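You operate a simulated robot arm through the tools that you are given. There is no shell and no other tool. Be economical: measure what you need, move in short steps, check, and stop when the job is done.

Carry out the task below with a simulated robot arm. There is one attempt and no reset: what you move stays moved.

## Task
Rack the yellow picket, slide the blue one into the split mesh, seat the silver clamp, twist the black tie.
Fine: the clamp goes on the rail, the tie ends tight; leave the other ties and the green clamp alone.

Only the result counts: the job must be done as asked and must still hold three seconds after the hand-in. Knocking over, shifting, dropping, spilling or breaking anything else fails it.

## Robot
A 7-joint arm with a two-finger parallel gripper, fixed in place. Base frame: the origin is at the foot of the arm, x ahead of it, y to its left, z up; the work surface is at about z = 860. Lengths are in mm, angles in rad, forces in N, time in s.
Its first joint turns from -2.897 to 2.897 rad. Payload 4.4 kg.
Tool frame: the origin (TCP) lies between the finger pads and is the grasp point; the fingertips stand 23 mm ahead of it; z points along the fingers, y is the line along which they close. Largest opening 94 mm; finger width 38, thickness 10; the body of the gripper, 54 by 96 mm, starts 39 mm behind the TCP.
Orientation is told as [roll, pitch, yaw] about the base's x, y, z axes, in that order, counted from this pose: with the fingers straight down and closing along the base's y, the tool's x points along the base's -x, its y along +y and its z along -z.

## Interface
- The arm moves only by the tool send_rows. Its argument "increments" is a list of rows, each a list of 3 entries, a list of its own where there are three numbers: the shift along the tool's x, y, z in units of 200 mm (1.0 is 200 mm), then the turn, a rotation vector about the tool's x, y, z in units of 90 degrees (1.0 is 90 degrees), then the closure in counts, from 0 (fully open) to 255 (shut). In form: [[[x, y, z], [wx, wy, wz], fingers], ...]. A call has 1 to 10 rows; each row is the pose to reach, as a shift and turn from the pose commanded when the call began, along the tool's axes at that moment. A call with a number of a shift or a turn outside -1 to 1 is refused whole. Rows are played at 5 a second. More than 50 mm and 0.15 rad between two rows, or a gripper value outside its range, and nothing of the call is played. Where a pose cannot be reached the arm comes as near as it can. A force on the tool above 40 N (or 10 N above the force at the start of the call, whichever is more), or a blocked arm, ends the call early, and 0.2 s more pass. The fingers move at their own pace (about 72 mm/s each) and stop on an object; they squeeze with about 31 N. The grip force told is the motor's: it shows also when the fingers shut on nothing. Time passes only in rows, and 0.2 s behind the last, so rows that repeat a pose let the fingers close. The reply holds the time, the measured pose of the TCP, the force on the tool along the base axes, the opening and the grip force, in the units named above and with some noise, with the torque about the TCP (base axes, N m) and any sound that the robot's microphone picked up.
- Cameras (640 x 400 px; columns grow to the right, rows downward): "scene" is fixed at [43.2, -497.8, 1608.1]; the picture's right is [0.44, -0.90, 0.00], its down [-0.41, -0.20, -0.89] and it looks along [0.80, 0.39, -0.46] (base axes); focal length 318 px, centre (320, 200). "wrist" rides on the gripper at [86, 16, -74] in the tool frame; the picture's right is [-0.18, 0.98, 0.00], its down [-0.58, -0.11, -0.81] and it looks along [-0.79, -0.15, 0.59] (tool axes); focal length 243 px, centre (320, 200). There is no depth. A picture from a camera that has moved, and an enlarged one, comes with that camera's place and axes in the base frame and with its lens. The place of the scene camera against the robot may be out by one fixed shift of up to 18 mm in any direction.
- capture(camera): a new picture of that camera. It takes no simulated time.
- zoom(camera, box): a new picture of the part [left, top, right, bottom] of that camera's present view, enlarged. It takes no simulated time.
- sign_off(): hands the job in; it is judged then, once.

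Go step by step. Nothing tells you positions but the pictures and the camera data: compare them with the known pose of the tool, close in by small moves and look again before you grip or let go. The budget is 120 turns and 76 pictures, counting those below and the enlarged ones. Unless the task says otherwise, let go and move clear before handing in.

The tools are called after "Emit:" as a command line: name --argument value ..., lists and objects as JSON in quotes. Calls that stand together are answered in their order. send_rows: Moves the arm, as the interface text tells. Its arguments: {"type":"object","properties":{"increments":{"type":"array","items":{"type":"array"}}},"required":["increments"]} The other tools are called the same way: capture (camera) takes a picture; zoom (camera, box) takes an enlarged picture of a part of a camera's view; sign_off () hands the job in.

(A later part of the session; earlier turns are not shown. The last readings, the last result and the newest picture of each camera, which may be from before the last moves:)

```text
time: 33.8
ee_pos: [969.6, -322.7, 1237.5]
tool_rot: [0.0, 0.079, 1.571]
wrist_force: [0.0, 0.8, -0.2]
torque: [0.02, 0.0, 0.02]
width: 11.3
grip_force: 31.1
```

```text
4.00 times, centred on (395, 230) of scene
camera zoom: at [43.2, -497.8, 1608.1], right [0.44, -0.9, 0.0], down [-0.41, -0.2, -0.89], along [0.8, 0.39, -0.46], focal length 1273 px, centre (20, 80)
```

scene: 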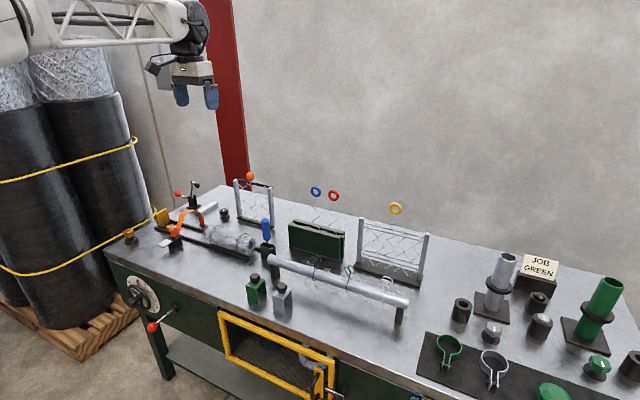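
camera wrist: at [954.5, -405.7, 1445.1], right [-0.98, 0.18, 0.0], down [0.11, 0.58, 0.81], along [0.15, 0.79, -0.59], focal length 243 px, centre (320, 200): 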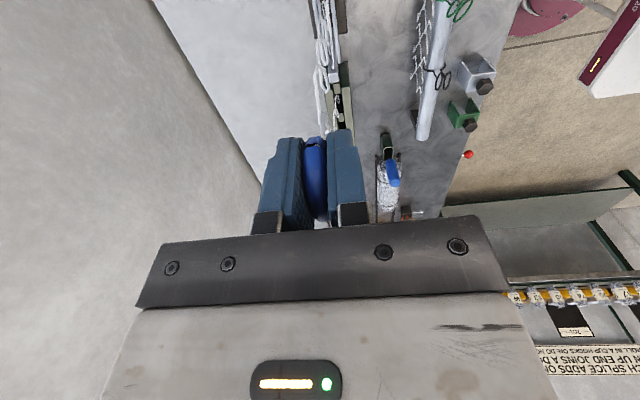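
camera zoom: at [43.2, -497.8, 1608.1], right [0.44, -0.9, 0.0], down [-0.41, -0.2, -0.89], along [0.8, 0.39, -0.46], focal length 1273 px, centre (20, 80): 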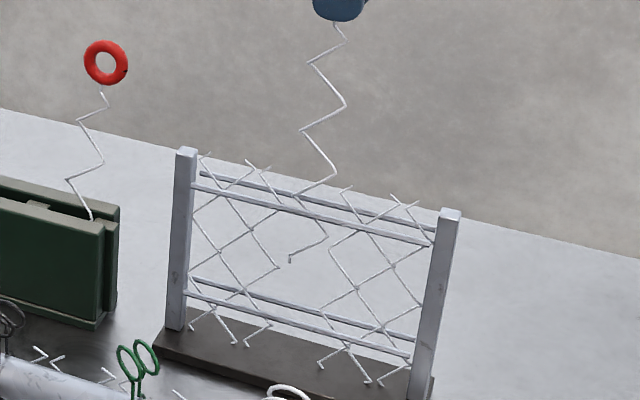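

On track. Continuing down.

Emit:
send_rows --increments '[[[-0.004, 0, 0.05], [0, 0, 0], 255], [[-0.008, 0, 0.1], [0, 0, 0], 255], [[-0.012, 0, 0.15], [0, 0, 0], 255], [[-0.016, 0, 0.2], [0, 0, 0], 255], [[-0.02, 0, 0.25], [0, 0, 0], 255], [[-0.02, 0, 0.25], [0, 0, 0], 255]]'

Emit:
send_rows --increments '[[[-0.004, 0, 0.05], [0, 0, 0], 255], [[-0.008, 0, 0.1], [0, 0, 0], 255], [[-0.012, 0, 0.15], [0, 0, 0], 255], [[-0.016, 0, 0.2], [0, 0, 0], 255], [[-0.016, 0, 0.2], [0, 0, 0], 255]]'

Emit:
zoom --camera "scene" --box '[355, 180, 435, 280]'

```text
time: 35.2
ee_pos: [970.4, -323.3, 1187.2]
tool_rot: [-0.001, 0.079, 1.569]
wrist_force: [-0.1, -0.4, -0.3]
torque: [-0.03, 0.01, 0.0]
width: 11.2
grip_force: 31.0
```

```text
time: 36.4
ee_pos: [969.6, -324.1, 1147.7]
tool_rot: [0.0, 0.078, 1.571]
wrist_force: [-0.7, 0.6, 0.0]
torque: [0.02, -0.01, -0.03]
width: 11.0
grip_force: 30.5
```

```text
4.00 times, centred on (395, 230) of scene
camera zoom: at [43.2, -497.8, 1608.1], right [0.44, -0.9, 0.0], down [-0.41, -0.2, -0.89], along [0.8, 0.39, -0.46], focal length 1273 px, centre (20, 80)
```

zoom: 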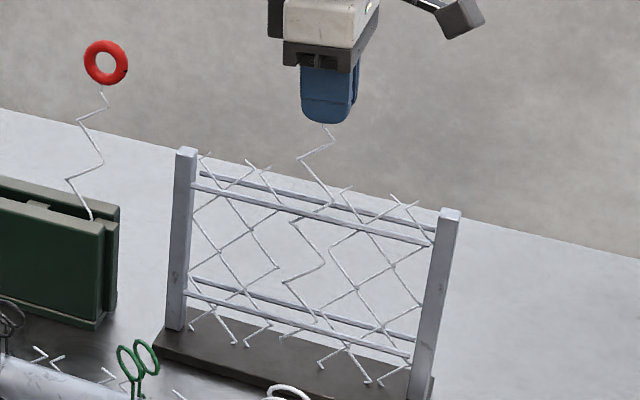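

Emit:
send_rows --increments '[[[-0.003, 0, 0.04], [0, 0, 0], 255], [[-0.006, 0, 0.075], [0, 0, 0], 255], [[-0.006, 0, 0.08], [0, 0, 0], 255], [[-0.006, 0, 0.08], [0, 0, 0], 255]]'

Emit:
zoom --camera "scene" --box '[355, 190, 435, 290]'

```text
time: 37.4
ee_pos: [969.6, -323.6, 1132.1]
tool_rot: [0.0, 0.078, 1.57]
wrist_force: [0.7, 0.4, 0.0]
torque: [-0.01, -0.01, -0.02]
width: 11.1
grip_force: 30.4
```

```text
4.00 times, centred on (395, 240) of scene
camera zoom: at [43.2, -497.8, 1608.1], right [0.44, -0.9, 0.0], down [-0.41, -0.2, -0.89], along [0.8, 0.39, -0.46], focal length 1273 px, centre (20, 40)
```

zoom: 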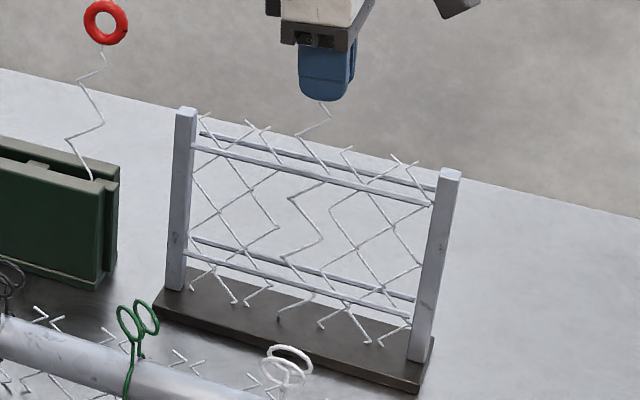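

Emit:
send_rows --increments '[[[0, 0, 0.008], [0, 0, 0], 255], [[0, 0, 0.016], [0, 0, 0], 255], [[0, 0, 0.016], [0, 0, 0], 255]]'

```text
time: 38.2
ee_pos: [969.9, -324.1, 1130.8]
tool_rot: [-0.001, 0.079, 1.57]
wrist_force: [0.7, -0.2, 8.7]
torque: [0.17, -0.01, 0.03]
width: 11.2
grip_force: 31.0
```

It's touching bottom. I'll release and lift.

Emit:
send_rows --increments '[[[0, 0, -0.005], [0, 0, 0], 255], [[0, 0, -0.005], [0, 0, 0], 200], [[0, 0, -0.005], [0, 0, 0], 160], [[0, 0, -0.005], [0, 0, 0], 120], [[0, 0, -0.005], [0, 0, 0], 120]]'

Emit:
send_rows --increments '[[[0, 0, -0.1], [0, 0, 0], 120], [[0, 0, -0.3], [0, -0.025, 0], 120], [[0, 0, -0.5], [0, -0.05, 0], 120]]'

Emit:
zoom --camera "scene" --box '[345, 180, 445, 290]'

Emit:
capture --camera "wrist"

```text
time: 39.4
ee_pos: [970.0, -323.8, 1130.1]
tool_rot: [0.0, 0.078, 1.571]
wrist_force: [0.5, 0.6, -0.8]
torque: [0.01, 0.0, -0.01]
width: 49.7
grip_force: 0.0
```

```text
time: 40.2
ee_pos: [971.4, -316.0, 1227.6]
tool_rot: [0.001, 0.0, 1.571]
wrist_force: [0.6, 0.3, -0.5]
torque: [0.04, 0.0, 0.0]
width: 49.5
grip_force: 0.2
```

```text
3.64 times, centred on (395, 235) of scene
camera zoom: at [43.2, -497.8, 1608.1], right [0.44, -0.9, 0.0], down [-0.41, -0.2, -0.89], along [0.8, 0.39, -0.46], focal length 1157 px, centre (47, 73)
```

zoom: 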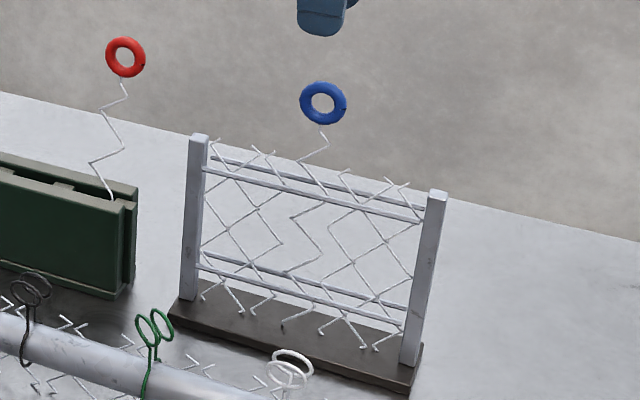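

```text
30 pictures are left
camera wrist: at [955.5, -402.6, 1302.8], right [-0.98, 0.18, 0.0], down [0.11, 0.58, 0.81], along [0.15, 0.79, -0.59], focal length 243 px, centre (320, 200)
```

wrist: 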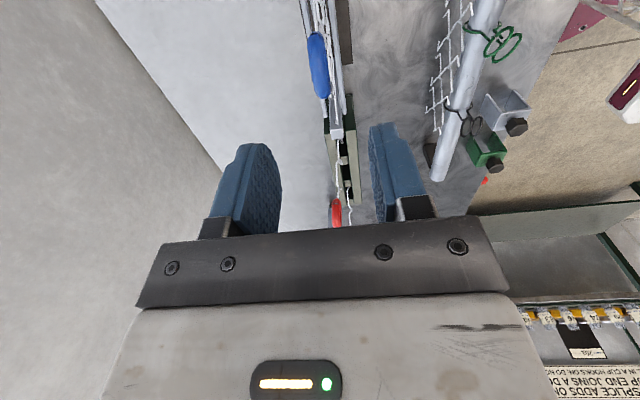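

Blue is placed like the yellow one was. Now the red picket: I'll move above it and look.

Emit:
send_rows --increments '[[[-0.2, -0.01, 0], [0, 0, 0], 120], [[-0.4, -0.02, 0], [0, 0, 0], 120], [[-0.6, -0.03, 0], [0, 0, 0], 120], [[-0.8, -0.04, 0], [0, 0, 0], 120], [[-1.0, -0.045, 0], [0, 0, 0], 120], [[-1.0, -0.045, 0.2], [0, 0, 0], 120], [[-1.0, -0.045, 0.2], [0, 0, 0], 120]]'

Emit:
capture --camera "wrist"

Emit:
zoom --camera "scene" --box '[290, 170, 370, 270]'

```text
time: 41.8
ee_pos: [982.0, -116.8, 1190.7]
tool_rot: [-0.001, 0.0, 1.57]
wrist_force: [-0.4, -0.4, 0.2]
torque: [0.02, -0.05, -0.01]
width: 49.8
grip_force: 0.0
```

```text
29 pictures are left
camera wrist: at [964.8, -203.1, 1264.9], right [-0.98, 0.18, 0.0], down [0.11, 0.58, 0.81], along [0.15, 0.79, -0.59], focal length 243 px, centre (320, 200)
```

wrist: 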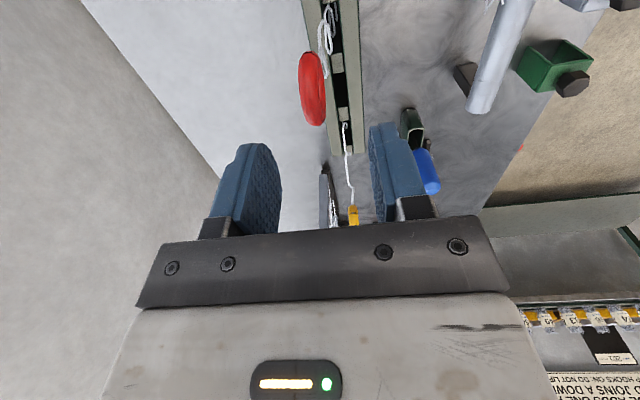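

```text
4.00 times, centred on (330, 220) of scene
camera zoom: at [43.2, -497.8, 1608.1], right [0.44, -0.9, 0.0], down [-0.41, -0.2, -0.89], along [0.8, 0.39, -0.46], focal length 1273 px, centre (280, 120)
```

zoom: 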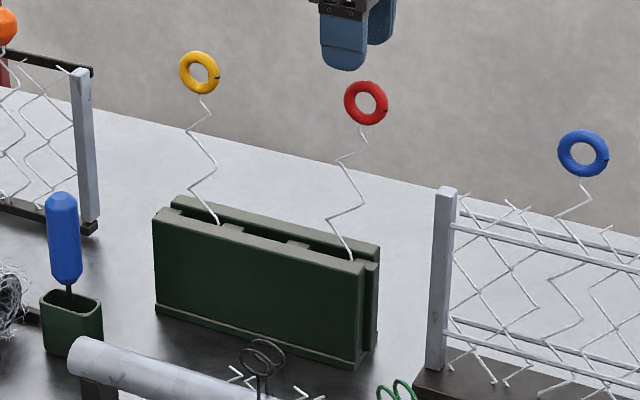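

The red ring is at about (984, -125, 1123), leaning. I'll grip it with matching x-tilt, then rotate it upright about its foot.

Emit:
send_rows --increments '[[[0.02, -0.005, 0.1], [-0.016, 0, 0], 120], [[0.04, -0.01, 0.22], [-0.032, 0, 0], 120], [[0.04, -0.01, 0.32], [-0.032, 0, 0], 120], [[0.04, -0.01, 0.32], [-0.032, 0, 0], 120]]'

Emit:
capture --camera "wrist"

```text
time: 42.8
ee_pos: [981.4, -122.9, 1125.1]
tool_rot: [0.051, -0.001, 1.571]
wrist_force: [0.2, 0.3, 0.0]
torque: [-0.02, 0.0, -0.01]
width: 50.0
grip_force: 0.0
```

```text
27 pictures are left
camera wrist: at [968.2, -209.5, 1200.5], right [-0.98, 0.18, 0.05], down [0.15, 0.58, 0.8], along [0.12, 0.79, -0.6], focal length 243 px, centre (320, 200)
```

wrist: 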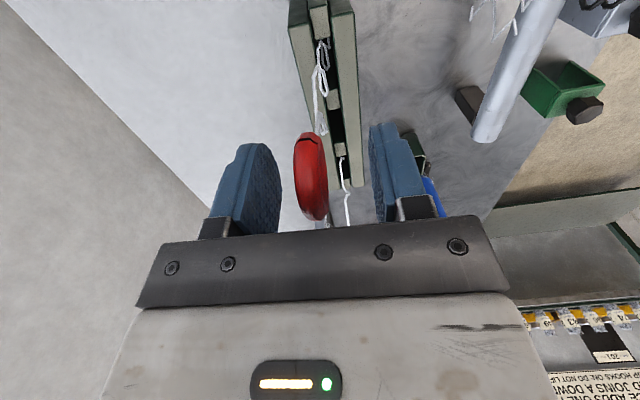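

Emit:
send_rows --increments '[[[0, -0.017, 0], [0, 0, 0], 120], [[0, -0.017, 0], [0, 0, 0], 180], [[0, -0.017, 0], [0, 0, 0], 255], [[0, -0.017, 0], [0, 0, 0], 255], [[0, -0.017, 0], [0, 0, 0], 255]]'

Emit:
send_rows --increments '[[[0, 0, -0.05], [0, 0, 0], 255], [[-0.03, 0.015, -0.05], [0.008, 0.016, 0], 255], [[-0.06, 0.035, -0.05], [0.016, 0.032, 0], 255], [[-0.09, 0.05, -0.05], [0.024, 0.048, 0], 255], [[-0.12, 0.065, -0.05], [0.032, 0.064, 0], 255], [[-0.12, 0.065, -0.05], [0.032, 0.064, 0], 255]]'

Emit:
zoom --camera "scene" --box '[290, 170, 370, 270]'

Emit:
capture --camera "wrist"

```text
time: 44.0
ee_pos: [983.9, -123.1, 1124.7]
tool_rot: [0.052, 0.0, 1.571]
wrist_force: [-5.8, 0.0, 1.2]
torque: [0.03, 0.77, 0.06]
width: 11.6
grip_force: 31.4
```

```text
time: 45.4
ee_pos: [971.5, -99.2, 1135.7]
tool_rot: [0.0, 0.102, 1.572]
wrist_force: [0.5, -0.1, -0.4]
torque: [0.01, -0.01, 0.01]
width: 11.0
grip_force: 31.2
```

```text
4.00 times, centred on (330, 220) of scene
camera zoom: at [43.2, -497.8, 1608.1], right [0.44, -0.9, 0.0], down [-0.41, -0.2, -0.89], along [0.8, 0.39, -0.46], focal length 1273 px, centre (280, 120)
```

zoom: 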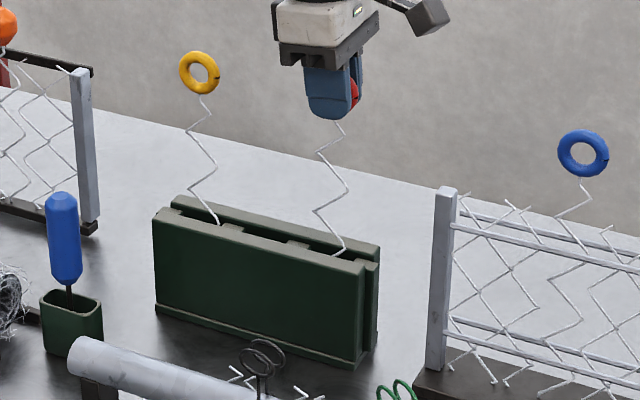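

```text
25 pictures are left
camera wrist: at [955.2, -178.4, 1218.8], right [-0.98, 0.18, -0.02], down [0.11, 0.66, 0.74], along [0.15, 0.73, -0.67], focal length 243 px, centre (320, 200)
```

wrist: 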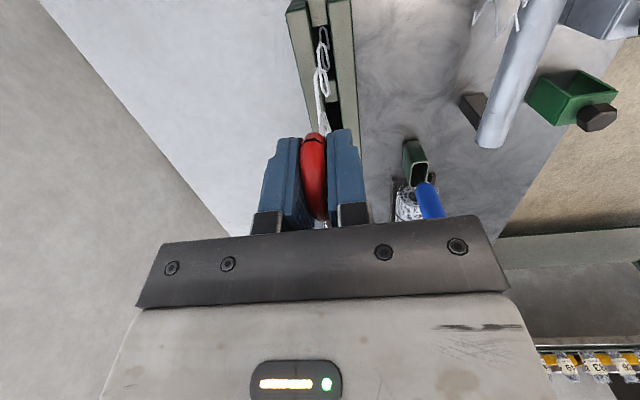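

Emit:
send_rows --increments '[[[-0.002, 0, 0.02], [0, 0, 0], 255], [[-0.003, 0, 0.035], [0, 0, 0], 255], [[-0.004, 0, 0.042], [0, 0, 0], 255], [[-0.004, 0, 0.042], [0, 0, 0], 255]]'

```text
time: 46.4
ee_pos: [972.0, -100.2, 1127.2]
tool_rot: [-0.001, 0.102, 1.573]
wrist_force: [0.0, 0.1, 0.0]
torque: [0.0, 0.01, 0.03]
width: 11.1
grip_force: 30.8
```

Emit:
send_rows --increments '[[[-0.001, 0, 0.008], [0, 0, 0], 255], [[-0.002, 0, 0.016], [0, 0, 0], 255], [[-0.002, 0, 0.016], [0, 0, 0], 255]]'

```text
time: 47.2
ee_pos: [971.9, -98.8, 1125.8]
tool_rot: [-0.002, 0.101, 1.572]
wrist_force: [-0.9, -2.5, 20.6]
torque: [-0.59, 0.1, 0.01]
width: 11.2
grip_force: 30.2
```

Emit:
send_rows --increments '[[[0.001, 0, -0.008], [0, 0, 0], 255], [[0.001, 0, -0.008], [0, 0, 0], 200], [[0.001, 0, -0.008], [0, 0, 0], 160], [[0.001, 0, -0.008], [0, 0, 0], 120], [[0.001, 0, -0.008], [0, 0, 0], 120]]'

Emit:
send_rows --increments '[[[0, 0, -0.1], [0, 0, 0], 120], [[0, 0, -0.3], [0, -0.03, 0], 120], [[0, 0, -0.5], [0, -0.064, 0], 120], [[0, 0.2, -0.6], [0, -0.064, 0], 120], [[0, 0.4, -0.6], [0, -0.064, 0], 120]]'

Emit:
zoom --camera "scene" --box '[290, 170, 370, 270]'

```text
time: 48.4
ee_pos: [971.2, -99.5, 1125.5]
tool_rot: [0.0, 0.1, 1.574]
wrist_force: [0.1, 0.0, -0.5]
torque: [-0.01, 0.02, -0.02]
width: 49.6
grip_force: 0.0
```

```text
time: 49.6
ee_pos: [893.2, -89.4, 1245.6]
tool_rot: [0.001, 0.001, 1.573]
wrist_force: [0.1, 0.3, -0.9]
torque: [0.01, 0.03, 0.0]
width: 49.7
grip_force: 0.1
```

```text
4.00 times, centred on (330, 220) of scene
camera zoom: at [43.2, -497.8, 1608.1], right [0.44, -0.9, 0.0], down [-0.41, -0.2, -0.89], along [0.8, 0.39, -0.46], focal length 1273 px, centre (280, 120)
```

zoom: 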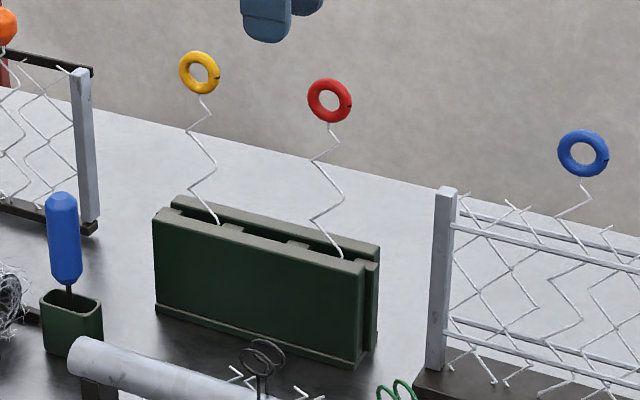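

Red stands upright again. Now the silver clamp: an inverted U at about (657, -68) with its channel along y, and the rail at x≈766, z≈933. I'm moving above the clamp.

Emit:
send_rows --increments '[[[0, 0.2, 0], [0, 0, 0], 60], [[0, 0.4, 0], [0, 0, 0], 0], [[0, 0.6, 0], [0, 0, 0], 0], [[0, 0.8, 0], [0, 0, 0], 0], [[0, 1.0, 0], [0, 0, 0], 0]]'

Emit:
send_rows --increments '[[[-0.1, 0.18, 0.1], [0, 0, 0], 0], [[-0.1, 0.18, 0.3], [0, 0, 0], 0], [[-0.1, 0.18, 0.5], [0, 0, 0], 0], [[-0.1, 0.18, 0.7], [0, 0, 0], 0], [[-0.1, 0.18, 0.9], [0, 0, 0], 0]]'

Emit:
capture --camera "wrist"

Emit:
zoom --camera "scene" --box '[230, 200, 370, 330]'

```text
time: 50.8
ee_pos: [691.0, -87.6, 1244.3]
tool_rot: [0.002, 0.002, 1.574]
wrist_force: [-1.0, -1.0, 0.1]
torque: [0.02, 0.01, 0.0]
width: 94.3
grip_force: 0.0
```

```text
time: 52.0
ee_pos: [654.1, -68.8, 1064.5]
tool_rot: [0.0, -0.001, 1.571]
wrist_force: [0.1, 0.4, 0.0]
torque: [0.03, 0.02, 0.02]
width: 93.9
grip_force: 0.1
```

```text
23 pictures are left
camera wrist: at [638.5, -156.1, 1139.0], right [-0.98, 0.18, 0.0], down [0.11, 0.58, 0.81], along [0.15, 0.79, -0.59], focal length 243 px, centre (320, 200)
```

wrist: 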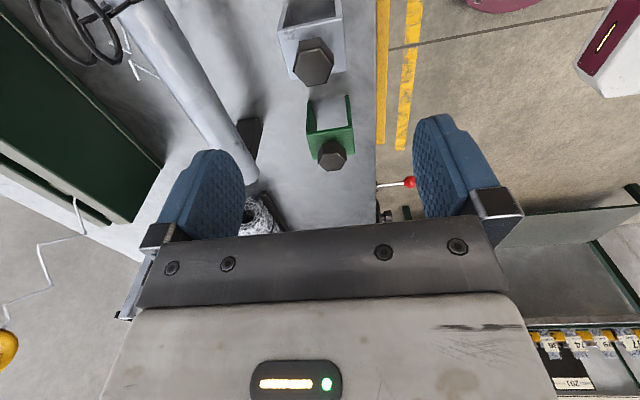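

```text
3.08 times, centred on (300, 265) of scene
camera zoom: at [43.2, -497.8, 1608.1], right [0.44, -0.9, 0.0], down [-0.41, -0.2, -0.89], along [0.8, 0.39, -0.46], focal length 979 px, centre (382, 0)
```

zoom: 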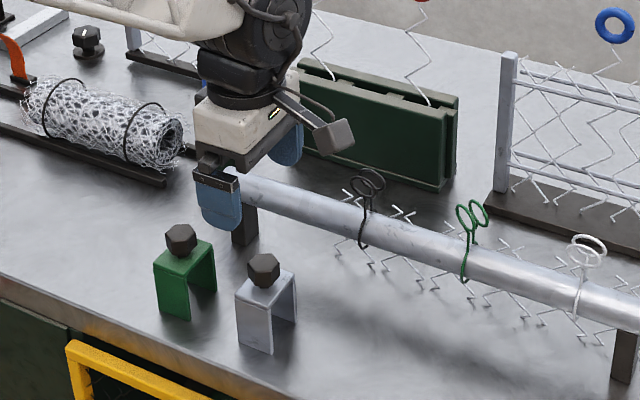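

The clamp centre is at about (660, -69), with its top plate at z≈921 and the bolt top near 950. I'll descend to z≈919 and grip across the legs.

Emit:
send_rows --increments '[[[0, -0.028, 0.15], [0, 0, 0], 0], [[0, -0.028, 0.35], [0, 0, 0], 0], [[0, -0.028, 0.5], [0, 0, 0], 0], [[0, -0.028, 0.62], [0, 0, 0], 0], [[0, -0.028, 0.68], [0, 0, 0], 0], [[0, -0.028, 0.715], [0, 0, 0], 0], [[0, -0.028, 0.715], [0, 0, 0], 0]]'

Emit:
capture --camera "wrist"

Emit:
zoom --camera "scene" --box '[230, 220, 350, 330]'

```text
time: 53.6
ee_pos: [660.2, -68.9, 922.1]
tool_rot: [-0.001, -0.001, 1.573]
wrist_force: [0.1, 1.0, -0.2]
torque: [0.03, 0.04, 0.0]
width: 93.9
grip_force: 0.1
```

```text
21 pictures are left
camera wrist: at [644.1, -155.1, 995.6], right [-0.98, 0.18, 0.0], down [0.11, 0.58, 0.81], along [0.15, 0.79, -0.59], focal length 243 px, centre (320, 200)
```

wrist: 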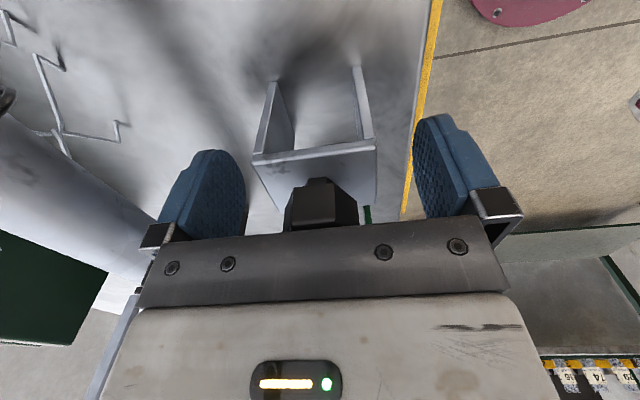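

```text
3.64 times, centred on (290, 275) of scene
camera zoom: at [43.2, -497.8, 1608.1], right [0.44, -0.9, 0.0], down [-0.41, -0.2, -0.89], along [0.8, 0.39, -0.46], focal length 1157 px, centre (429, -73)
```

zoom: 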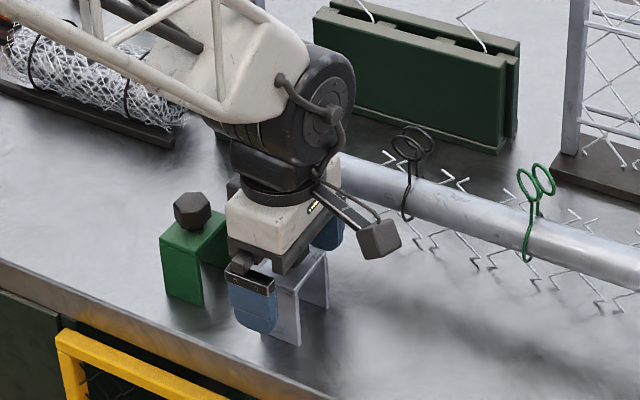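

Emit:
send_rows --increments '[[[0, 0.006, 0.02], [0, 0, 0], 0], [[0, 0.006, 0.02], [0, 0, 0], 80], [[0, 0.006, 0.02], [0, 0, 0], 160], [[0, 0.006, 0.02], [0, 0, 0], 255], [[0, 0.006, 0.02], [0, 0, 0], 255]]'

Emit:
send_rows --increments '[[[0, 0, -0.05], [0, 0, 0], 255], [[0, 0, -0.2], [0, 0, 0], 255], [[0, 0, -0.4], [0, 0, 0], 255], [[0, 0, -0.55], [0, 0, 0], 255]]'

```text
time: 54.8
ee_pos: [659.9, -69.0, 918.1]
tool_rot: [0.0, -0.001, 1.573]
wrist_force: [-0.4, -0.7, 0.5]
torque: [-0.06, 0.0, 0.0]
width: 51.8
grip_force: 31.4
```

```text
time: 55.8
ee_pos: [660.6, -68.4, 1026.5]
tool_rot: [0.0, 0.001, 1.572]
wrist_force: [0.5, 0.8, -2.1]
torque: [-0.01, 0.02, 0.01]
width: 51.8
grip_force: 30.9
```

The clamp is lifted. I'll carry it over the free stretch of rail near y≈-8, clear of the black tie and the post.

Emit:
send_rows --increments '[[[0, 0, -0.12], [0, 0, 0], 255], [[-0.15, 0, -0.12], [0, 0, 0], 255], [[-0.3, -0.1, -0.12], [0, 0, 0], 255], [[-0.3, -0.3, -0.12], [0, 0, 0], 255], [[-0.3, -0.53, -0.12], [0, 0, 0], 255], [[-0.3, -0.53, -0.12], [0, 0, 0], 255]]'

Emit:
capture --camera "wrist"

Emit:
zoom --camera "scene" --box '[220, 200, 360, 320]'

```text
time: 57.2
ee_pos: [763.6, -8.3, 1051.2]
tool_rot: [-0.001, 0.0, 1.572]
wrist_force: [-1.2, -0.6, -1.4]
torque: [0.03, 0.0, 0.0]
width: 51.9
grip_force: 31.1
```

```text
19 pictures are left
camera wrist: at [748.5, -94.3, 1125.4], right [-0.98, 0.18, 0.0], down [0.11, 0.58, 0.81], along [0.15, 0.79, -0.59], focal length 243 px, centre (320, 200)
```

wrist: 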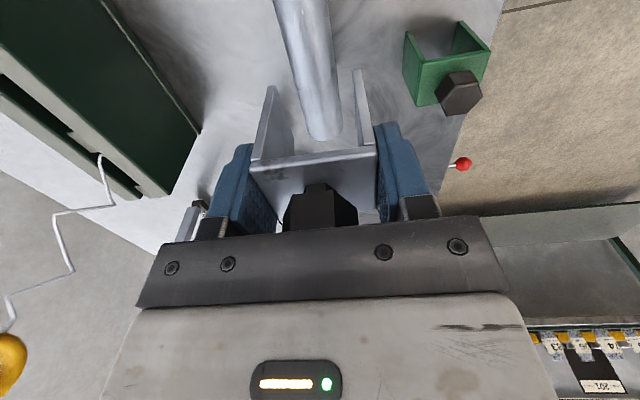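

```text
3.33 times, centred on (290, 260) of scene
camera zoom: at [43.2, -497.8, 1608.1], right [0.44, -0.9, 0.0], down [-0.41, -0.2, -0.89], along [0.8, 0.39, -0.46], focal length 1060 px, centre (420, 0)
```

zoom: 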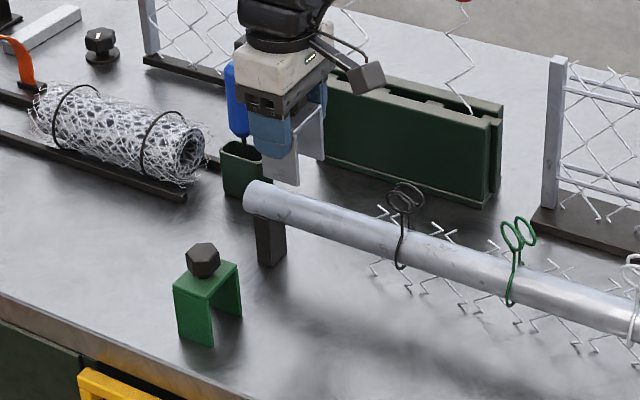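

The rail is at x≈770; the clamp needs +6 mm. I'll shift, lower until the legs just straddle, and check.

Emit:
send_rows --increments '[[[0, -0.031, 0], [0, 0, 0], 255], [[0, -0.031, 0.12], [0, 0, 0], 255], [[0, -0.031, 0.2], [0, 0, 0], 255], [[0, -0.031, 0.2], [0, 0, 0], 255]]'

Emit:
capture --camera "wrist"

```text
time: 58.2
ee_pos: [770.1, -7.9, 1011.0]
tool_rot: [0.001, 0.001, 1.572]
wrist_force: [-0.6, 0.2, -1.6]
torque: [-0.02, -0.03, 0.01]
width: 51.9
grip_force: 31.1
```

```text
17 pictures are left
camera wrist: at [755.3, -94.3, 1085.7], right [-0.98, 0.18, 0.0], down [0.11, 0.58, 0.81], along [0.15, 0.79, -0.59], focal length 243 px, centre (320, 200)
```

wrist: 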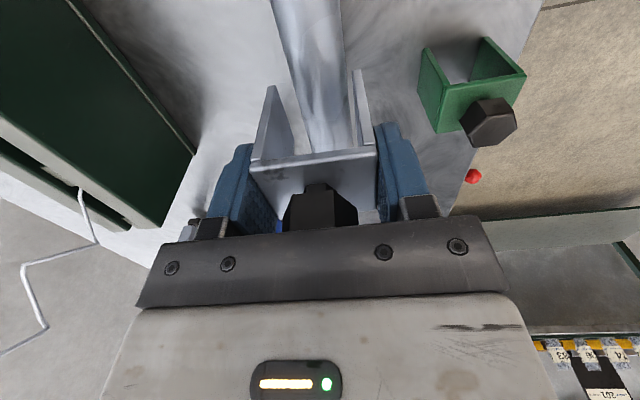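

The legs straddle the rail. I'll correct by -1.5 mm and lower it.

Emit:
send_rows --increments '[[[0, 0.007, 0.05], [0, 0, 0], 255], [[0, 0.007, 0.1], [0, 0, 0], 255], [[0, 0.007, 0.15], [0, 0, 0], 255], [[0, 0.007, 0.2], [0, 0, 0], 255], [[0, 0.007, 0.24], [0, 0, 0], 255], [[0, 0.007, 0.24], [0, 0, 0], 255]]'

```text
time: 59.6
ee_pos: [769.8, -9.0, 963.0]
tool_rot: [0.0, 0.0, 1.573]
wrist_force: [-0.9, -0.3, -2.0]
torque: [-0.02, -0.01, 0.0]
width: 51.8
grip_force: 30.8
```

Emit:
send_rows --increments '[[[0, 0, 0.015], [0, 0, 0], 255], [[0, 0, 0.03], [0, 0, 0], 255], [[0, 0, 0.045], [0, 0, 0], 255], [[0, 0, 0.045], [0, 0, 0], 255]]'

```text
time: 60.6
ee_pos: [769.7, -9.0, 955.3]
tool_rot: [0.001, -0.001, 1.573]
wrist_force: [-0.3, -0.1, -3.2]
torque: [0.0, 0.01, 0.02]
width: 52.0
grip_force: 31.3
```

Emit:
send_rows --increments '[[[0, 0, 0.012], [0, 0, 0], 255], [[0, 0, 0.024], [0, 0, 0], 255], [[0, 0, 0.036], [0, 0, 0], 255], [[0, 0, 0.036], [0, 0, 0], 255]]'

Emit:
zoom --camera "scene" --box '[240, 210, 340, 300]'

```text
time: 61.6
ee_pos: [770.4, -8.6, 949.1]
tool_rot: [-0.002, 0.0, 1.573]
wrist_force: [-0.7, -3.7, 23.9]
torque: [-0.01, -0.01, -0.05]
width: 51.2
grip_force: 31.6
```

```text
4.44 times, centred on (290, 255) of scene
camera zoom: at [43.2, -497.8, 1608.1], right [0.44, -0.9, 0.0], down [-0.41, -0.2, -0.89], along [0.8, 0.39, -0.46], focal length 1414 px, centre (453, -44)
```

zoom: 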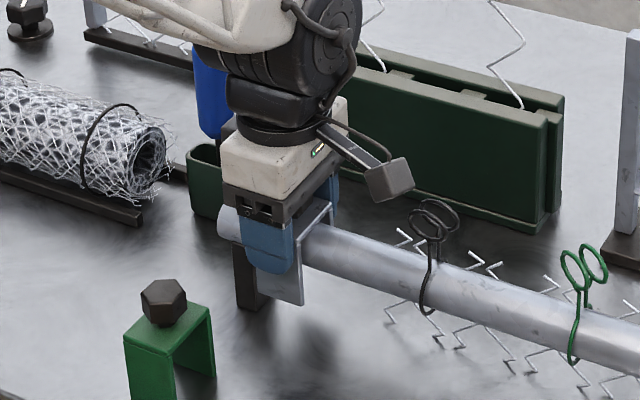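

Seated (about 24 N contact). I'll ease off, open and lift.

Emit:
send_rows --increments '[[[0, 0, -0.012], [0, 0, 0], 255], [[0, 0, -0.012], [0, 0, 0], 100], [[0, 0, -0.012], [0, 0, 0], 60], [[0, 0, -0.012], [0, 0, 0], 40], [[0, 0, -0.012], [0, 0, 0], 40]]'

Emit:
send_rows --increments '[[[0, 0, -0.1], [0, 0, 0], 40], [[0, 0, -0.3], [0, 0, 0], 40], [[0, 0, -0.5], [0, 0, 0], 40], [[0, 0, -0.7], [0, 0, 0], 40]]'

Emit:
capture --camera "wrist"

Emit:
zoom --camera "scene" --box '[230, 200, 350, 300]'

```text
time: 62.8
ee_pos: [770.4, -8.3, 950.6]
tool_rot: [0.0, 0.001, 1.572]
wrist_force: [-0.1, 0.1, -0.2]
torque: [-0.02, -0.01, 0.0]
width: 79.3
grip_force: 0.0
```

```text
time: 63.8
ee_pos: [768.6, -8.7, 1088.0]
tool_rot: [0.002, 0.001, 1.572]
wrist_force: [0.2, 0.1, -0.8]
torque: [0.04, -0.01, -0.01]
width: 79.3
grip_force: 0.1
```

```text
15 pictures are left
camera wrist: at [752.3, -94.8, 1163.0], right [-0.98, 0.18, 0.0], down [0.11, 0.58, 0.81], along [0.15, 0.79, -0.59], focal length 243 px, centre (320, 200)
```

wrist: 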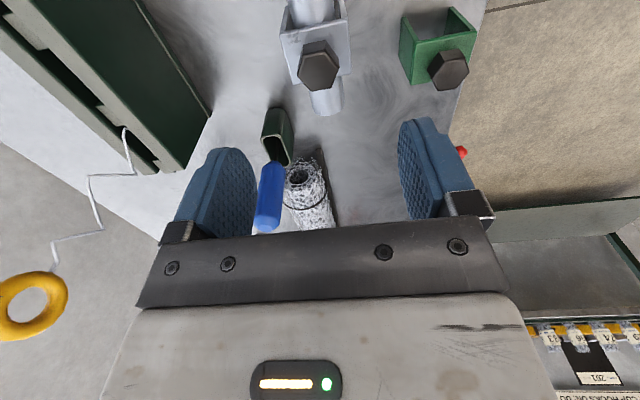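

```text
4.00 times, centred on (290, 250) of scene
camera zoom: at [43.2, -497.8, 1608.1], right [0.44, -0.9, 0.0], down [-0.41, -0.2, -0.89], along [0.8, 0.39, -0.46], focal length 1273 px, centre (440, 0)
```

zoom: 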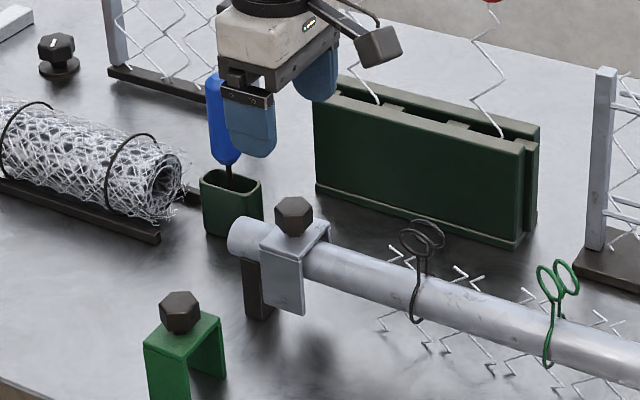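

The clamp is on the rail. Now the black tie; I'm enlarging it.

Emit:
zoom --camera "scene" --box '[305, 235, 345, 265]'

Emit:
send_rows --increments '[[[0.2, 0.02, -0.1], [0, 0, 0], 40], [[0.4, 0.03, -0.15], [0, 0, 0], 40], [[0.57, 0.03, -0.15], [0, 0, 0], 40]]'

Emit:
zoom --camera "wrist" --box '[240, 0, 400, 120]'

```text
13.33 times, centred on (325, 250) of scene
camera zoom: at [43.2, -497.8, 1608.1], right [0.44, -0.9, 0.0], down [-0.41, -0.2, -0.89], along [0.8, 0.39, -0.46], focal length 4242 px, centre (253, -467)
```

zoom: 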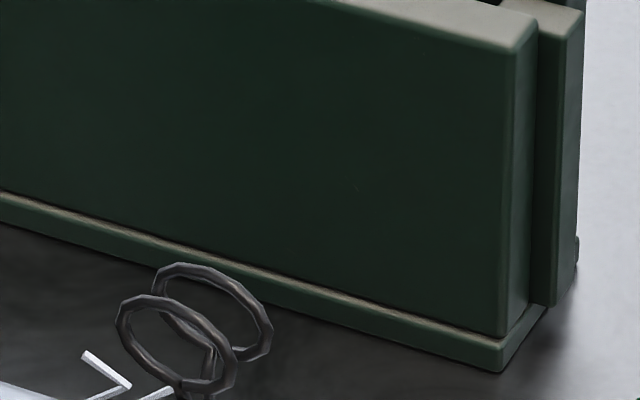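

```text
time: 64.6
ee_pos: [763.4, -124.8, 1118.8]
tool_rot: [0.0, 0.001, 1.575]
wrist_force: [-0.1, 0.3, -0.3]
torque: [0.06, 0.02, 0.02]
width: 79.3
grip_force: 0.1
```

```text
3.33 times, centred on (320, 60) of wrist
camera zoom: at [747.9, -209.4, 1194.0], right [-0.98, 0.18, 0.0], down [0.11, 0.58, 0.81], along [0.15, 0.79, -0.59], focal length 809 px, centre (320, 667)
```

zoom: 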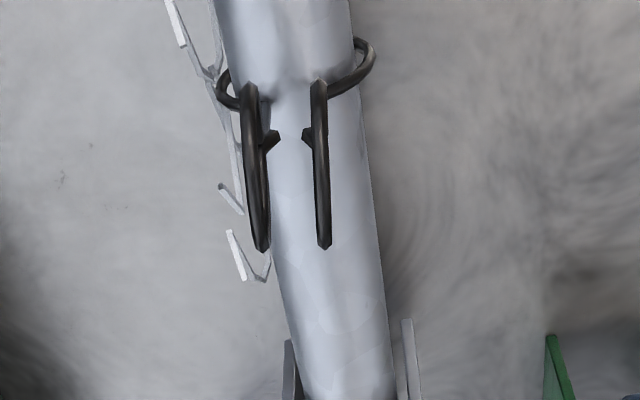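

The tie has two parallel rings, 15 mm apart in x, centred near (770, -130, 993). I'll descend to pinch them along x.

Emit:
send_rows --increments '[[[0.026, -0.031, 0.15], [0, 0, 0], 80], [[0.026, -0.031, 0.35], [0, 0, 0], 120], [[0.026, -0.031, 0.5], [0, 0, 0], 120], [[0.026, -0.031, 0.6], [0, 0, 0], 120], [[0.026, -0.031, 0.6], [0, 0, 0], 120]]'

Emit:
capture --camera "wrist"

Emit:
zoom --camera "scene" --box '[270, 210, 370, 300]'

```text
time: 65.8
ee_pos: [771.5, -128.2, 998.8]
tool_rot: [0.0, -0.001, 1.572]
wrist_force: [-0.4, 0.0, 0.1]
torque: [0.02, 0.01, 0.01]
width: 49.4
grip_force: 0.1
```

```text
11 pictures are left
camera wrist: at [754.8, -214.6, 1074.0], right [-0.98, 0.18, 0.0], down [0.11, 0.58, 0.81], along [0.15, 0.79, -0.59], focal length 243 px, centre (320, 200)
```

wrist: 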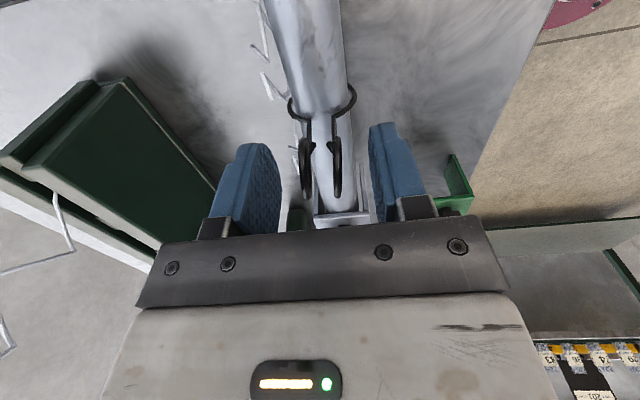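

```text
4.44 times, centred on (320, 255) of scene
camera zoom: at [43.2, -497.8, 1608.1], right [0.44, -0.9, 0.0], down [-0.41, -0.2, -0.89], along [0.8, 0.39, -0.46], focal length 1414 px, centre (320, -44)
```

zoom: 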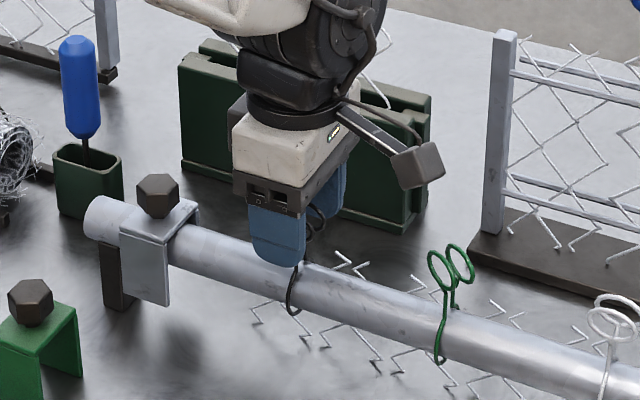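

The rings are centred between the pads. I'll lower 4 mm and close.

Emit:
send_rows --increments '[[[0.007, 0, 0.02], [0, 0, 0], 120], [[0.007, 0, 0.02], [0, 0, 0], 200], [[0.007, 0, 0.02], [0, 0, 0], 255], [[0.007, 0, 0.02], [0, 0, 0], 255], [[0.007, 0, 0.02], [0, 0, 0], 255]]'

```text
time: 67.0
ee_pos: [770.0, -129.6, 995.8]
tool_rot: [0.003, -0.001, 1.572]
wrist_force: [-34.3, -7.1, 3.3]
torque: [-0.29, -0.04, -0.23]
width: 20.7
grip_force: 44.6
```

The pads are pushing sideways (tie sits slightly toward -x), so I'll relax the position.

Emit:
send_rows --increments '[[[0, 0.005, 0], [0, 0, 0], 255], [[0, 0.01, 0], [0, 0, 0], 255], [[0, 0.01, 0], [0, 0, 0], 255]]'

```text
time: 67.9
ee_pos: [770.2, -129.7, 995.9]
tool_rot: [-0.002, 0.0, 1.575]
wrist_force: [14.0, -3.0, -6.8]
torque: [0.21, 0.31, -0.25]
width: 21.2
grip_force: 45.3
stopped in row 3: the force on the tool passed its limit at 48 N (the readings are from after the stop); the commanded pose is now the measured one
```

Now I'll try a small clockwise twist (about tool +z) and read the torque.

Emit:
send_rows --increments '[[[0, -0.001, 0], [0, 0, 0.02], 255], [[0, -0.001, 0], [0, 0, 0.05], 255], [[0, -0.001, 0], [0, 0, 0.08], 255]]'

```text
time: 68.7
ee_pos: [769.9, -129.3, 995.6]
tool_rot: [-0.002, -0.001, 1.448]
wrist_force: [30.1, -7.9, -9.8]
torque: [-1.21, 0.59, 0.03]
width: 21.0
grip_force: 44.9
```

Emit:
send_rows --increments '[[[0, -0.004, 0], [0, 0, 0], 255], [[0, -0.004, 0], [0, 0, 0.03], 255], [[0, -0.004, 0], [0, 0, 0.06], 255]]'

Emit:
zoom --camera "wrist" --box '[220, 80, 420, 230]'

```text
time: 69.5
ee_pos: [770.5, -129.6, 995.6]
tool_rot: [-0.002, 0.0, 1.353]
wrist_force: [3.5, -15.0, -5.2]
torque: [-0.55, 0.25, 0.05]
width: 20.8
grip_force: 44.9
```

```text
2.67 times, centred on (320, 155) of wrist
camera zoom: at [735.2, -210.4, 1069.9], right [-0.92, 0.39, 0.0], down [0.23, 0.54, 0.81], along [0.32, 0.74, -0.59], focal length 647 px, centre (320, 320)
```

zoom: 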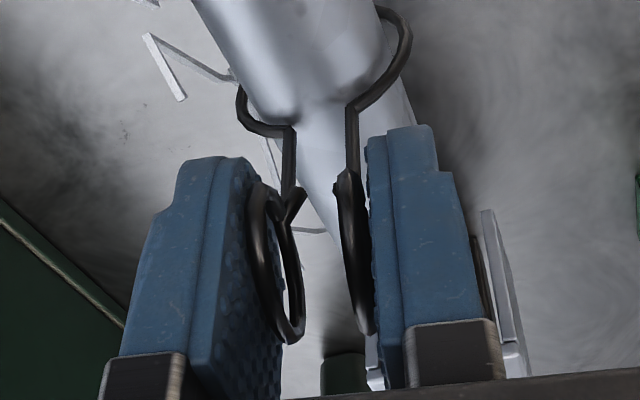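

The rings are turning with the pads at low torque. Continuing the twist.

Emit:
send_rows --increments '[[[0.0018, 0, 0], [0, 0, 0.06], 255], [[0.0018, 0, 0], [0, 0, 0.14], 255], [[0.0018, 0, 0], [0, 0, 0.22], 255], [[0.0018, 0, 0], [0, 0, 0.3], 255], [[0.0018, 0, 0], [0, 0, 0.38], 255]]'

```text
time: 70.7
ee_pos: [769.6, -129.3, 995.7]
tool_rot: [-0.003, -0.003, 0.755]
wrist_force: [-2.7, -2.7, -2.8]
torque: [-0.67, 1.1, 0.02]
width: 20.8
grip_force: 45.0
```

Emit:
send_rows --increments '[[[0, 0, 0], [0, 0, 0.08], 255], [[0, 0, 0], [0, 0, 0.16], 255], [[0, 0, 0], [0, 0, 0.24], 255], [[0, 0, 0], [0, 0, 0.32], 255], [[0, 0, 0], [0, 0, 0.4], 255], [[0, 0, 0], [0, 0, 0.48], 255]]'

Emit:
zoom --camera "scene" --box '[270, 210, 370, 300]'

```text
time: 72.1
ee_pos: [770.3, -130.2, 995.4]
tool_rot: [0.001, -0.002, 0.002]
wrist_force: [11.9, 4.5, -17.6]
torque: [0.06, 0.99, -0.01]
width: 20.7
grip_force: 45.5
```

```text
4.44 times, centred on (320, 255) of scene
camera zoom: at [43.2, -497.8, 1608.1], right [0.44, -0.9, 0.0], down [-0.41, -0.2, -0.89], along [0.8, 0.39, -0.46], focal length 1414 px, centre (320, -44)
```

zoom: 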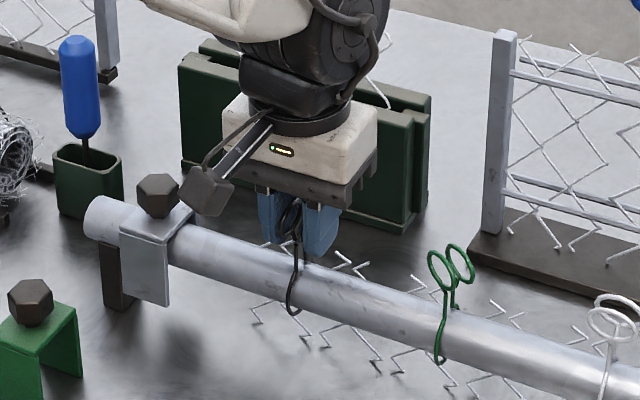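

The head has turned 90° with the grip. Continuing, with slight relief downward.

Emit:
send_rows --increments '[[[0, 0, 0.003], [0, 0, 0.06], 255], [[0, 0, 0.003], [0, 0, 0.14], 255], [[0, 0, 0.003], [0, 0, 0.22], 255], [[0, 0, 0.003], [0, 0, 0.3], 255], [[0, 0, 0.003], [0, 0, 0.38], 255], [[0, 0, 0.003], [0, 0, 0.46], 255]]'

```text
time: 73.5
ee_pos: [770.5, -129.5, 995.7]
tool_rot: [0.002, -0.001, -0.721]
wrist_force: [-14.3, -24.2, 2.2]
torque: [-1.17, -0.65, 0.05]
width: 20.9
grip_force: 45.0
```

Emit:
send_rows --increments '[[[0, -0.003, 0], [0, 0, 0.06], 255], [[0, -0.003, 0], [0, 0, 0.14], 255], [[0, -0.003, 0], [0, 0, 0.22], 255], [[0, -0.003, 0], [0, 0, 0.3], 255], [[0, -0.003, 0], [0, 0, 0.38], 255], [[0, -0.003, 0], [0, 0, 0.46], 255]]'

```text
time: 74.9
ee_pos: [769.5, -129.7, 994.8]
tool_rot: [0.005, 0.0, -1.445]
wrist_force: [0.0, -29.3, 15.1]
torque: [-0.49, 0.67, 0.0]
width: 20.7
grip_force: 44.5
```

Emit:
send_rows --increments '[[[-0.003, 0, -0.002], [0, 0, 0.05], 255], [[-0.003, 0, -0.002], [0, 0, 0.1], 255], [[-0.003, 0, -0.002], [0, 0, 0.1], 255]]'

Emit:
zoom --camera "wrist" --box '[220, 80, 420, 230]'

```text
time: 75.7
ee_pos: [770.2, -129.8, 996.5]
tool_rot: [0.002, 0.001, -1.601]
wrist_force: [-2.7, -15.1, 10.7]
torque: [-0.6, 0.45, -0.01]
width: 21.0
grip_force: 44.9
```

```text
2.67 times, centred on (320, 155) of wrist
camera zoom: at [788.3, -44.5, 1070.0], right [0.98, -0.21, 0.0], down [-0.13, -0.58, 0.81], along [-0.17, -0.79, -0.59], focal length 647 px, centre (320, 320)
```

zoom: 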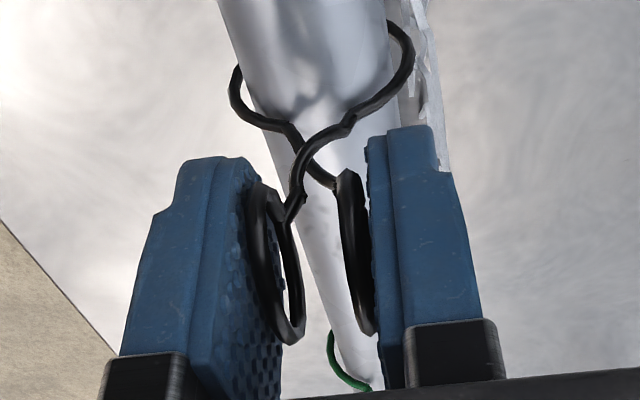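

Half a turn: the legs now cross once. I'll continue toward the wrist limit.

Emit:
send_rows --increments '[[[-0.002, 0, -0.002], [0, 0, 0.08], 255], [[-0.002, 0, -0.002], [0, 0, 0.16], 255], [[-0.002, 0, -0.002], [0, 0, 0.24], 255], [[-0.002, 0, -0.002], [0, 0, 0.32], 255], [[-0.002, 0, -0.002], [0, 0, 0.32], 255]]'

```text
time: 76.9
ee_pos: [770.2, -130.6, 996.5]
tool_rot: [0.003, 0.0, -2.103]
wrist_force: [-13.5, 22.1, 11.8]
torque: [0.58, 0.26, 0.03]
width: 21.0
grip_force: 44.6
```

Emit:
send_rows --increments '[[[0.001, -0.0025, -0.001], [0, 0, 0.08], 255], [[0.001, -0.0025, -0.001], [0, 0, 0.16], 255], [[0.001, -0.0025, -0.001], [0, 0, 0.24], 255], [[0.001, -0.0025, -0.001], [0, 0, 0.32], 255], [[0.001, -0.0025, -0.001], [0, 0, 0.32], 255]]'

```text
time: 78.1
ee_pos: [770.1, -130.7, 996.1]
tool_rot: [-0.001, -0.001, -2.606]
wrist_force: [-16.0, 34.0, -11.9]
torque: [0.75, -0.94, 0.03]
width: 20.7
grip_force: 45.2
```

Emit:
send_rows --increments '[[[0.0005, -0.004, 0.0015], [0, 0, 0.02], 255], [[0.0005, -0.004, 0.0015], [0, 0, 0.1], 255], [[0.0005, -0.004, 0.0015], [0, 0, 0.18], 255], [[0.0005, -0.004, 0.0015], [0, 0, 0.26], 255], [[0.0005, -0.004, 0.0015], [0, 0, 0.26], 255]]'

```text
time: 79.3
ee_pos: [769.3, -129.0, 994.1]
tool_rot: [0.001, 0.002, -3.014]
wrist_force: [-2.1, 15.5, -23.7]
torque: [0.03, 0.48, 0.03]
width: 20.8
grip_force: 45.3
```

Emit:
send_rows --increments '[[[0, -0.0015, 0.0025], [0, 0, 0.02], 255], [[0, -0.0015, 0.0025], [0, 0, 0.1], 255], [[0, -0.0015, 0.0025], [0, 0, 0.18], 255], [[0, -0.0015, 0.0025], [0, 0, 0.26], 255], [[0, -0.0015, 0.0025], [0, 0, 0.26], 255]]'

```text
time: 80.5
ee_pos: [768.7, -129.1, 995.2]
tool_rot: [-0.001, 0.001, 3.112]
wrist_force: [-3.6, 12.6, -18.3]
torque: [0.12, -0.5, 0.0]
width: 20.8
grip_force: 45.5
out of reach, approached as far as the arm can: row 3, 4, 5
```

The wrist limit is reached after about 270°. I'll release gently and see whether the tie stays.

Emit:
send_rows --increments '[[[0, 0, 0], [0, 0, -0.15], 200], [[0, 0, 0], [0, 0, -0.15], 150], [[0, 0, 0], [0, 0, -0.15], 100], [[0, 0, 0], [0, 0, -0.15], 60], [[0, 0, 0], [0, 0, -0.15], 60]]'

Emit:
zoom --camera "wrist" --box '[220, 80, 420, 230]'

```text
refused: row 1 steps farther than a row can; nothing moved
```

```text
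2.67 times, centred on (320, 155) of wrist
camera zoom: at [855.1, -148.7, 1070.2], right [-0.21, -0.98, 0.0], down [-0.58, 0.13, 0.81], along [-0.79, 0.17, -0.59], focal length 647 px, centre (320, 320)
```

zoom: 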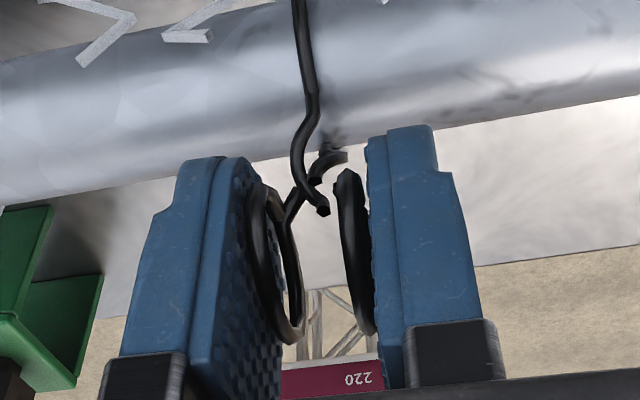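

The tie follows the twist (about three quarters of a turn) and torque is still low, so I'll release, rewind by 180° and regrip.

Emit:
send_rows --increments '[[[0, 0, 0], [0, 0, -0.05], 240], [[0, 0, 0], [0, 0, -0.1], 200], [[0, 0, 0], [0, 0, -0.15], 150], [[0, 0, 0], [0, 0, -0.15], 100], [[0, 0, 0], [0, 0, -0.15], 60], [[0, 0, 0], [0, 0, -0.15], 60]]'

Emit:
zoom --camera "wrist" --box '[220, 80, 420, 230]'

```text
time: 81.9
ee_pos: [769.2, -130.4, 995.4]
tool_rot: [0.001, 0.002, -2.935]
wrist_force: [-0.4, -0.4, 1.0]
torque: [-0.01, 0.02, -0.02]
width: 71.7
grip_force: 0.2
```

```text
2.67 times, centred on (320, 155) of wrist
camera zoom: at [856.8, -127.8, 1069.9], right [0.02, -1.0, 0.0], down [-0.59, -0.01, 0.81], along [-0.8, -0.02, -0.59], focal length 647 px, centre (320, 320)
```

zoom: 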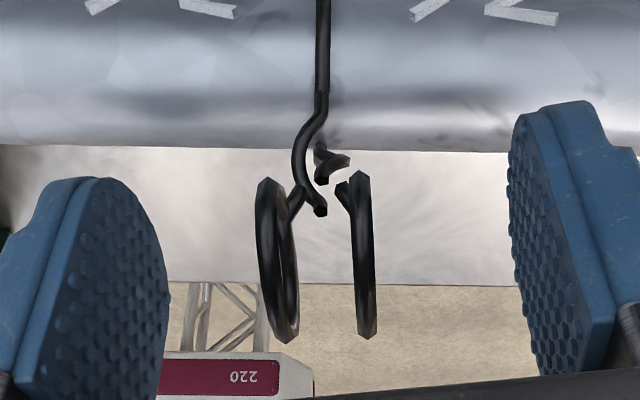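

No torque limit yet. I'll rewind by about 180° with open fingers.

Emit:
send_rows --increments '[[[0, 0, 0], [0, 0, -0.09], 60], [[0, 0, 0], [0, 0, -0.18], 60], [[0, 0, 0], [0, 0, -0.27], 60], [[0, 0, 0], [0, 0, -0.36], 60], [[0, 0, 0], [0, 0, -0.45], 60], [[0, 0, 0], [0, 0, -0.54], 60], [[0, 0, 0], [0, 0, -0.63], 60], [[0, 0, 0], [0, 0, -0.72], 60], [[0, 0, 0], [0, 0, -0.81], 60], [[0, 0, 0], [0, 0, -0.9], 60]]'

Emit:
send_rows --increments '[[[0, 0, 0], [0, 0, -0.09], 60], [[0, 0, 0], [0, 0, -0.18], 60], [[0, 0, 0], [0, 0, -0.27], 60], [[0, 0, 0], [0, 0, -0.36], 60], [[0, 0, 0], [0, 0, -0.45], 60], [[0, 0, 0], [0, 0, -0.54], 60], [[0, 0, 0], [0, 0, -0.63], 60], [[0, 0, 0], [0, 0, -0.72], 60], [[0, 0, 0], [0, 0, -0.81], 60], [[0, 0, 0], [0, 0, -0.9], 60]]'

Emit:
zoom --camera "wrist" --box '[220, 80, 420, 230]'

```text
time: 84.1
ee_pos: [770.2, -130.9, 995.3]
tool_rot: [0.002, 0.001, -1.517]
wrist_force: [-0.3, 0.2, -0.2]
torque: [-0.01, 0.03, -0.04]
width: 72.1
grip_force: 0.1
```

```text
time: 86.3
ee_pos: [768.6, -130.6, 995.7]
tool_rot: [0.001, -0.003, -0.104]
wrist_force: [0.5, 0.0, -0.5]
torque: [0.02, 0.02, 0.0]
width: 72.0
grip_force: 0.0
```

```text
2.67 times, centred on (320, 155) of wrist
camera zoom: at [684.7, -105.2, 1069.7], right [0.29, 0.96, 0.0], down [0.57, -0.17, 0.81], along [0.77, -0.23, -0.59], focal length 647 px, centre (320, 320)
```

zoom: 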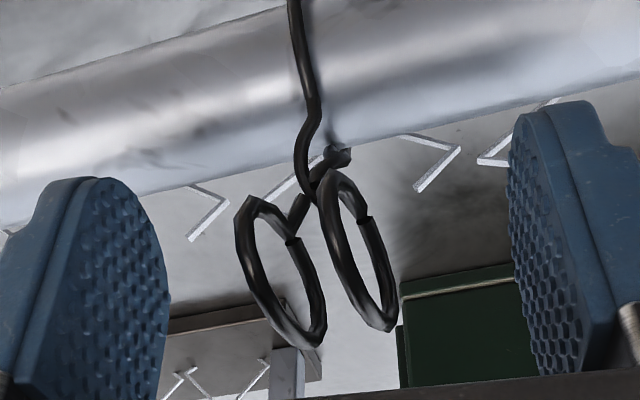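

The tie held. The rings sit about 0.3 rad further back, so I'll align and regrip.

Emit:
send_rows --increments '[[[0, 0, 0], [0, 0, -0.09], 80], [[0, 0, 0], [0, 0, -0.19], 120], [[0, 0, 0], [0, 0, -0.19], 160], [[0, 0, 0], [0, 0, -0.19], 210], [[0, 0, 0], [0, 0, -0.19], 255], [[0, 0, 0], [0, 0, -0.19], 255]]'

```text
refused: row 2 steps farther than a row can; nothing moved
```

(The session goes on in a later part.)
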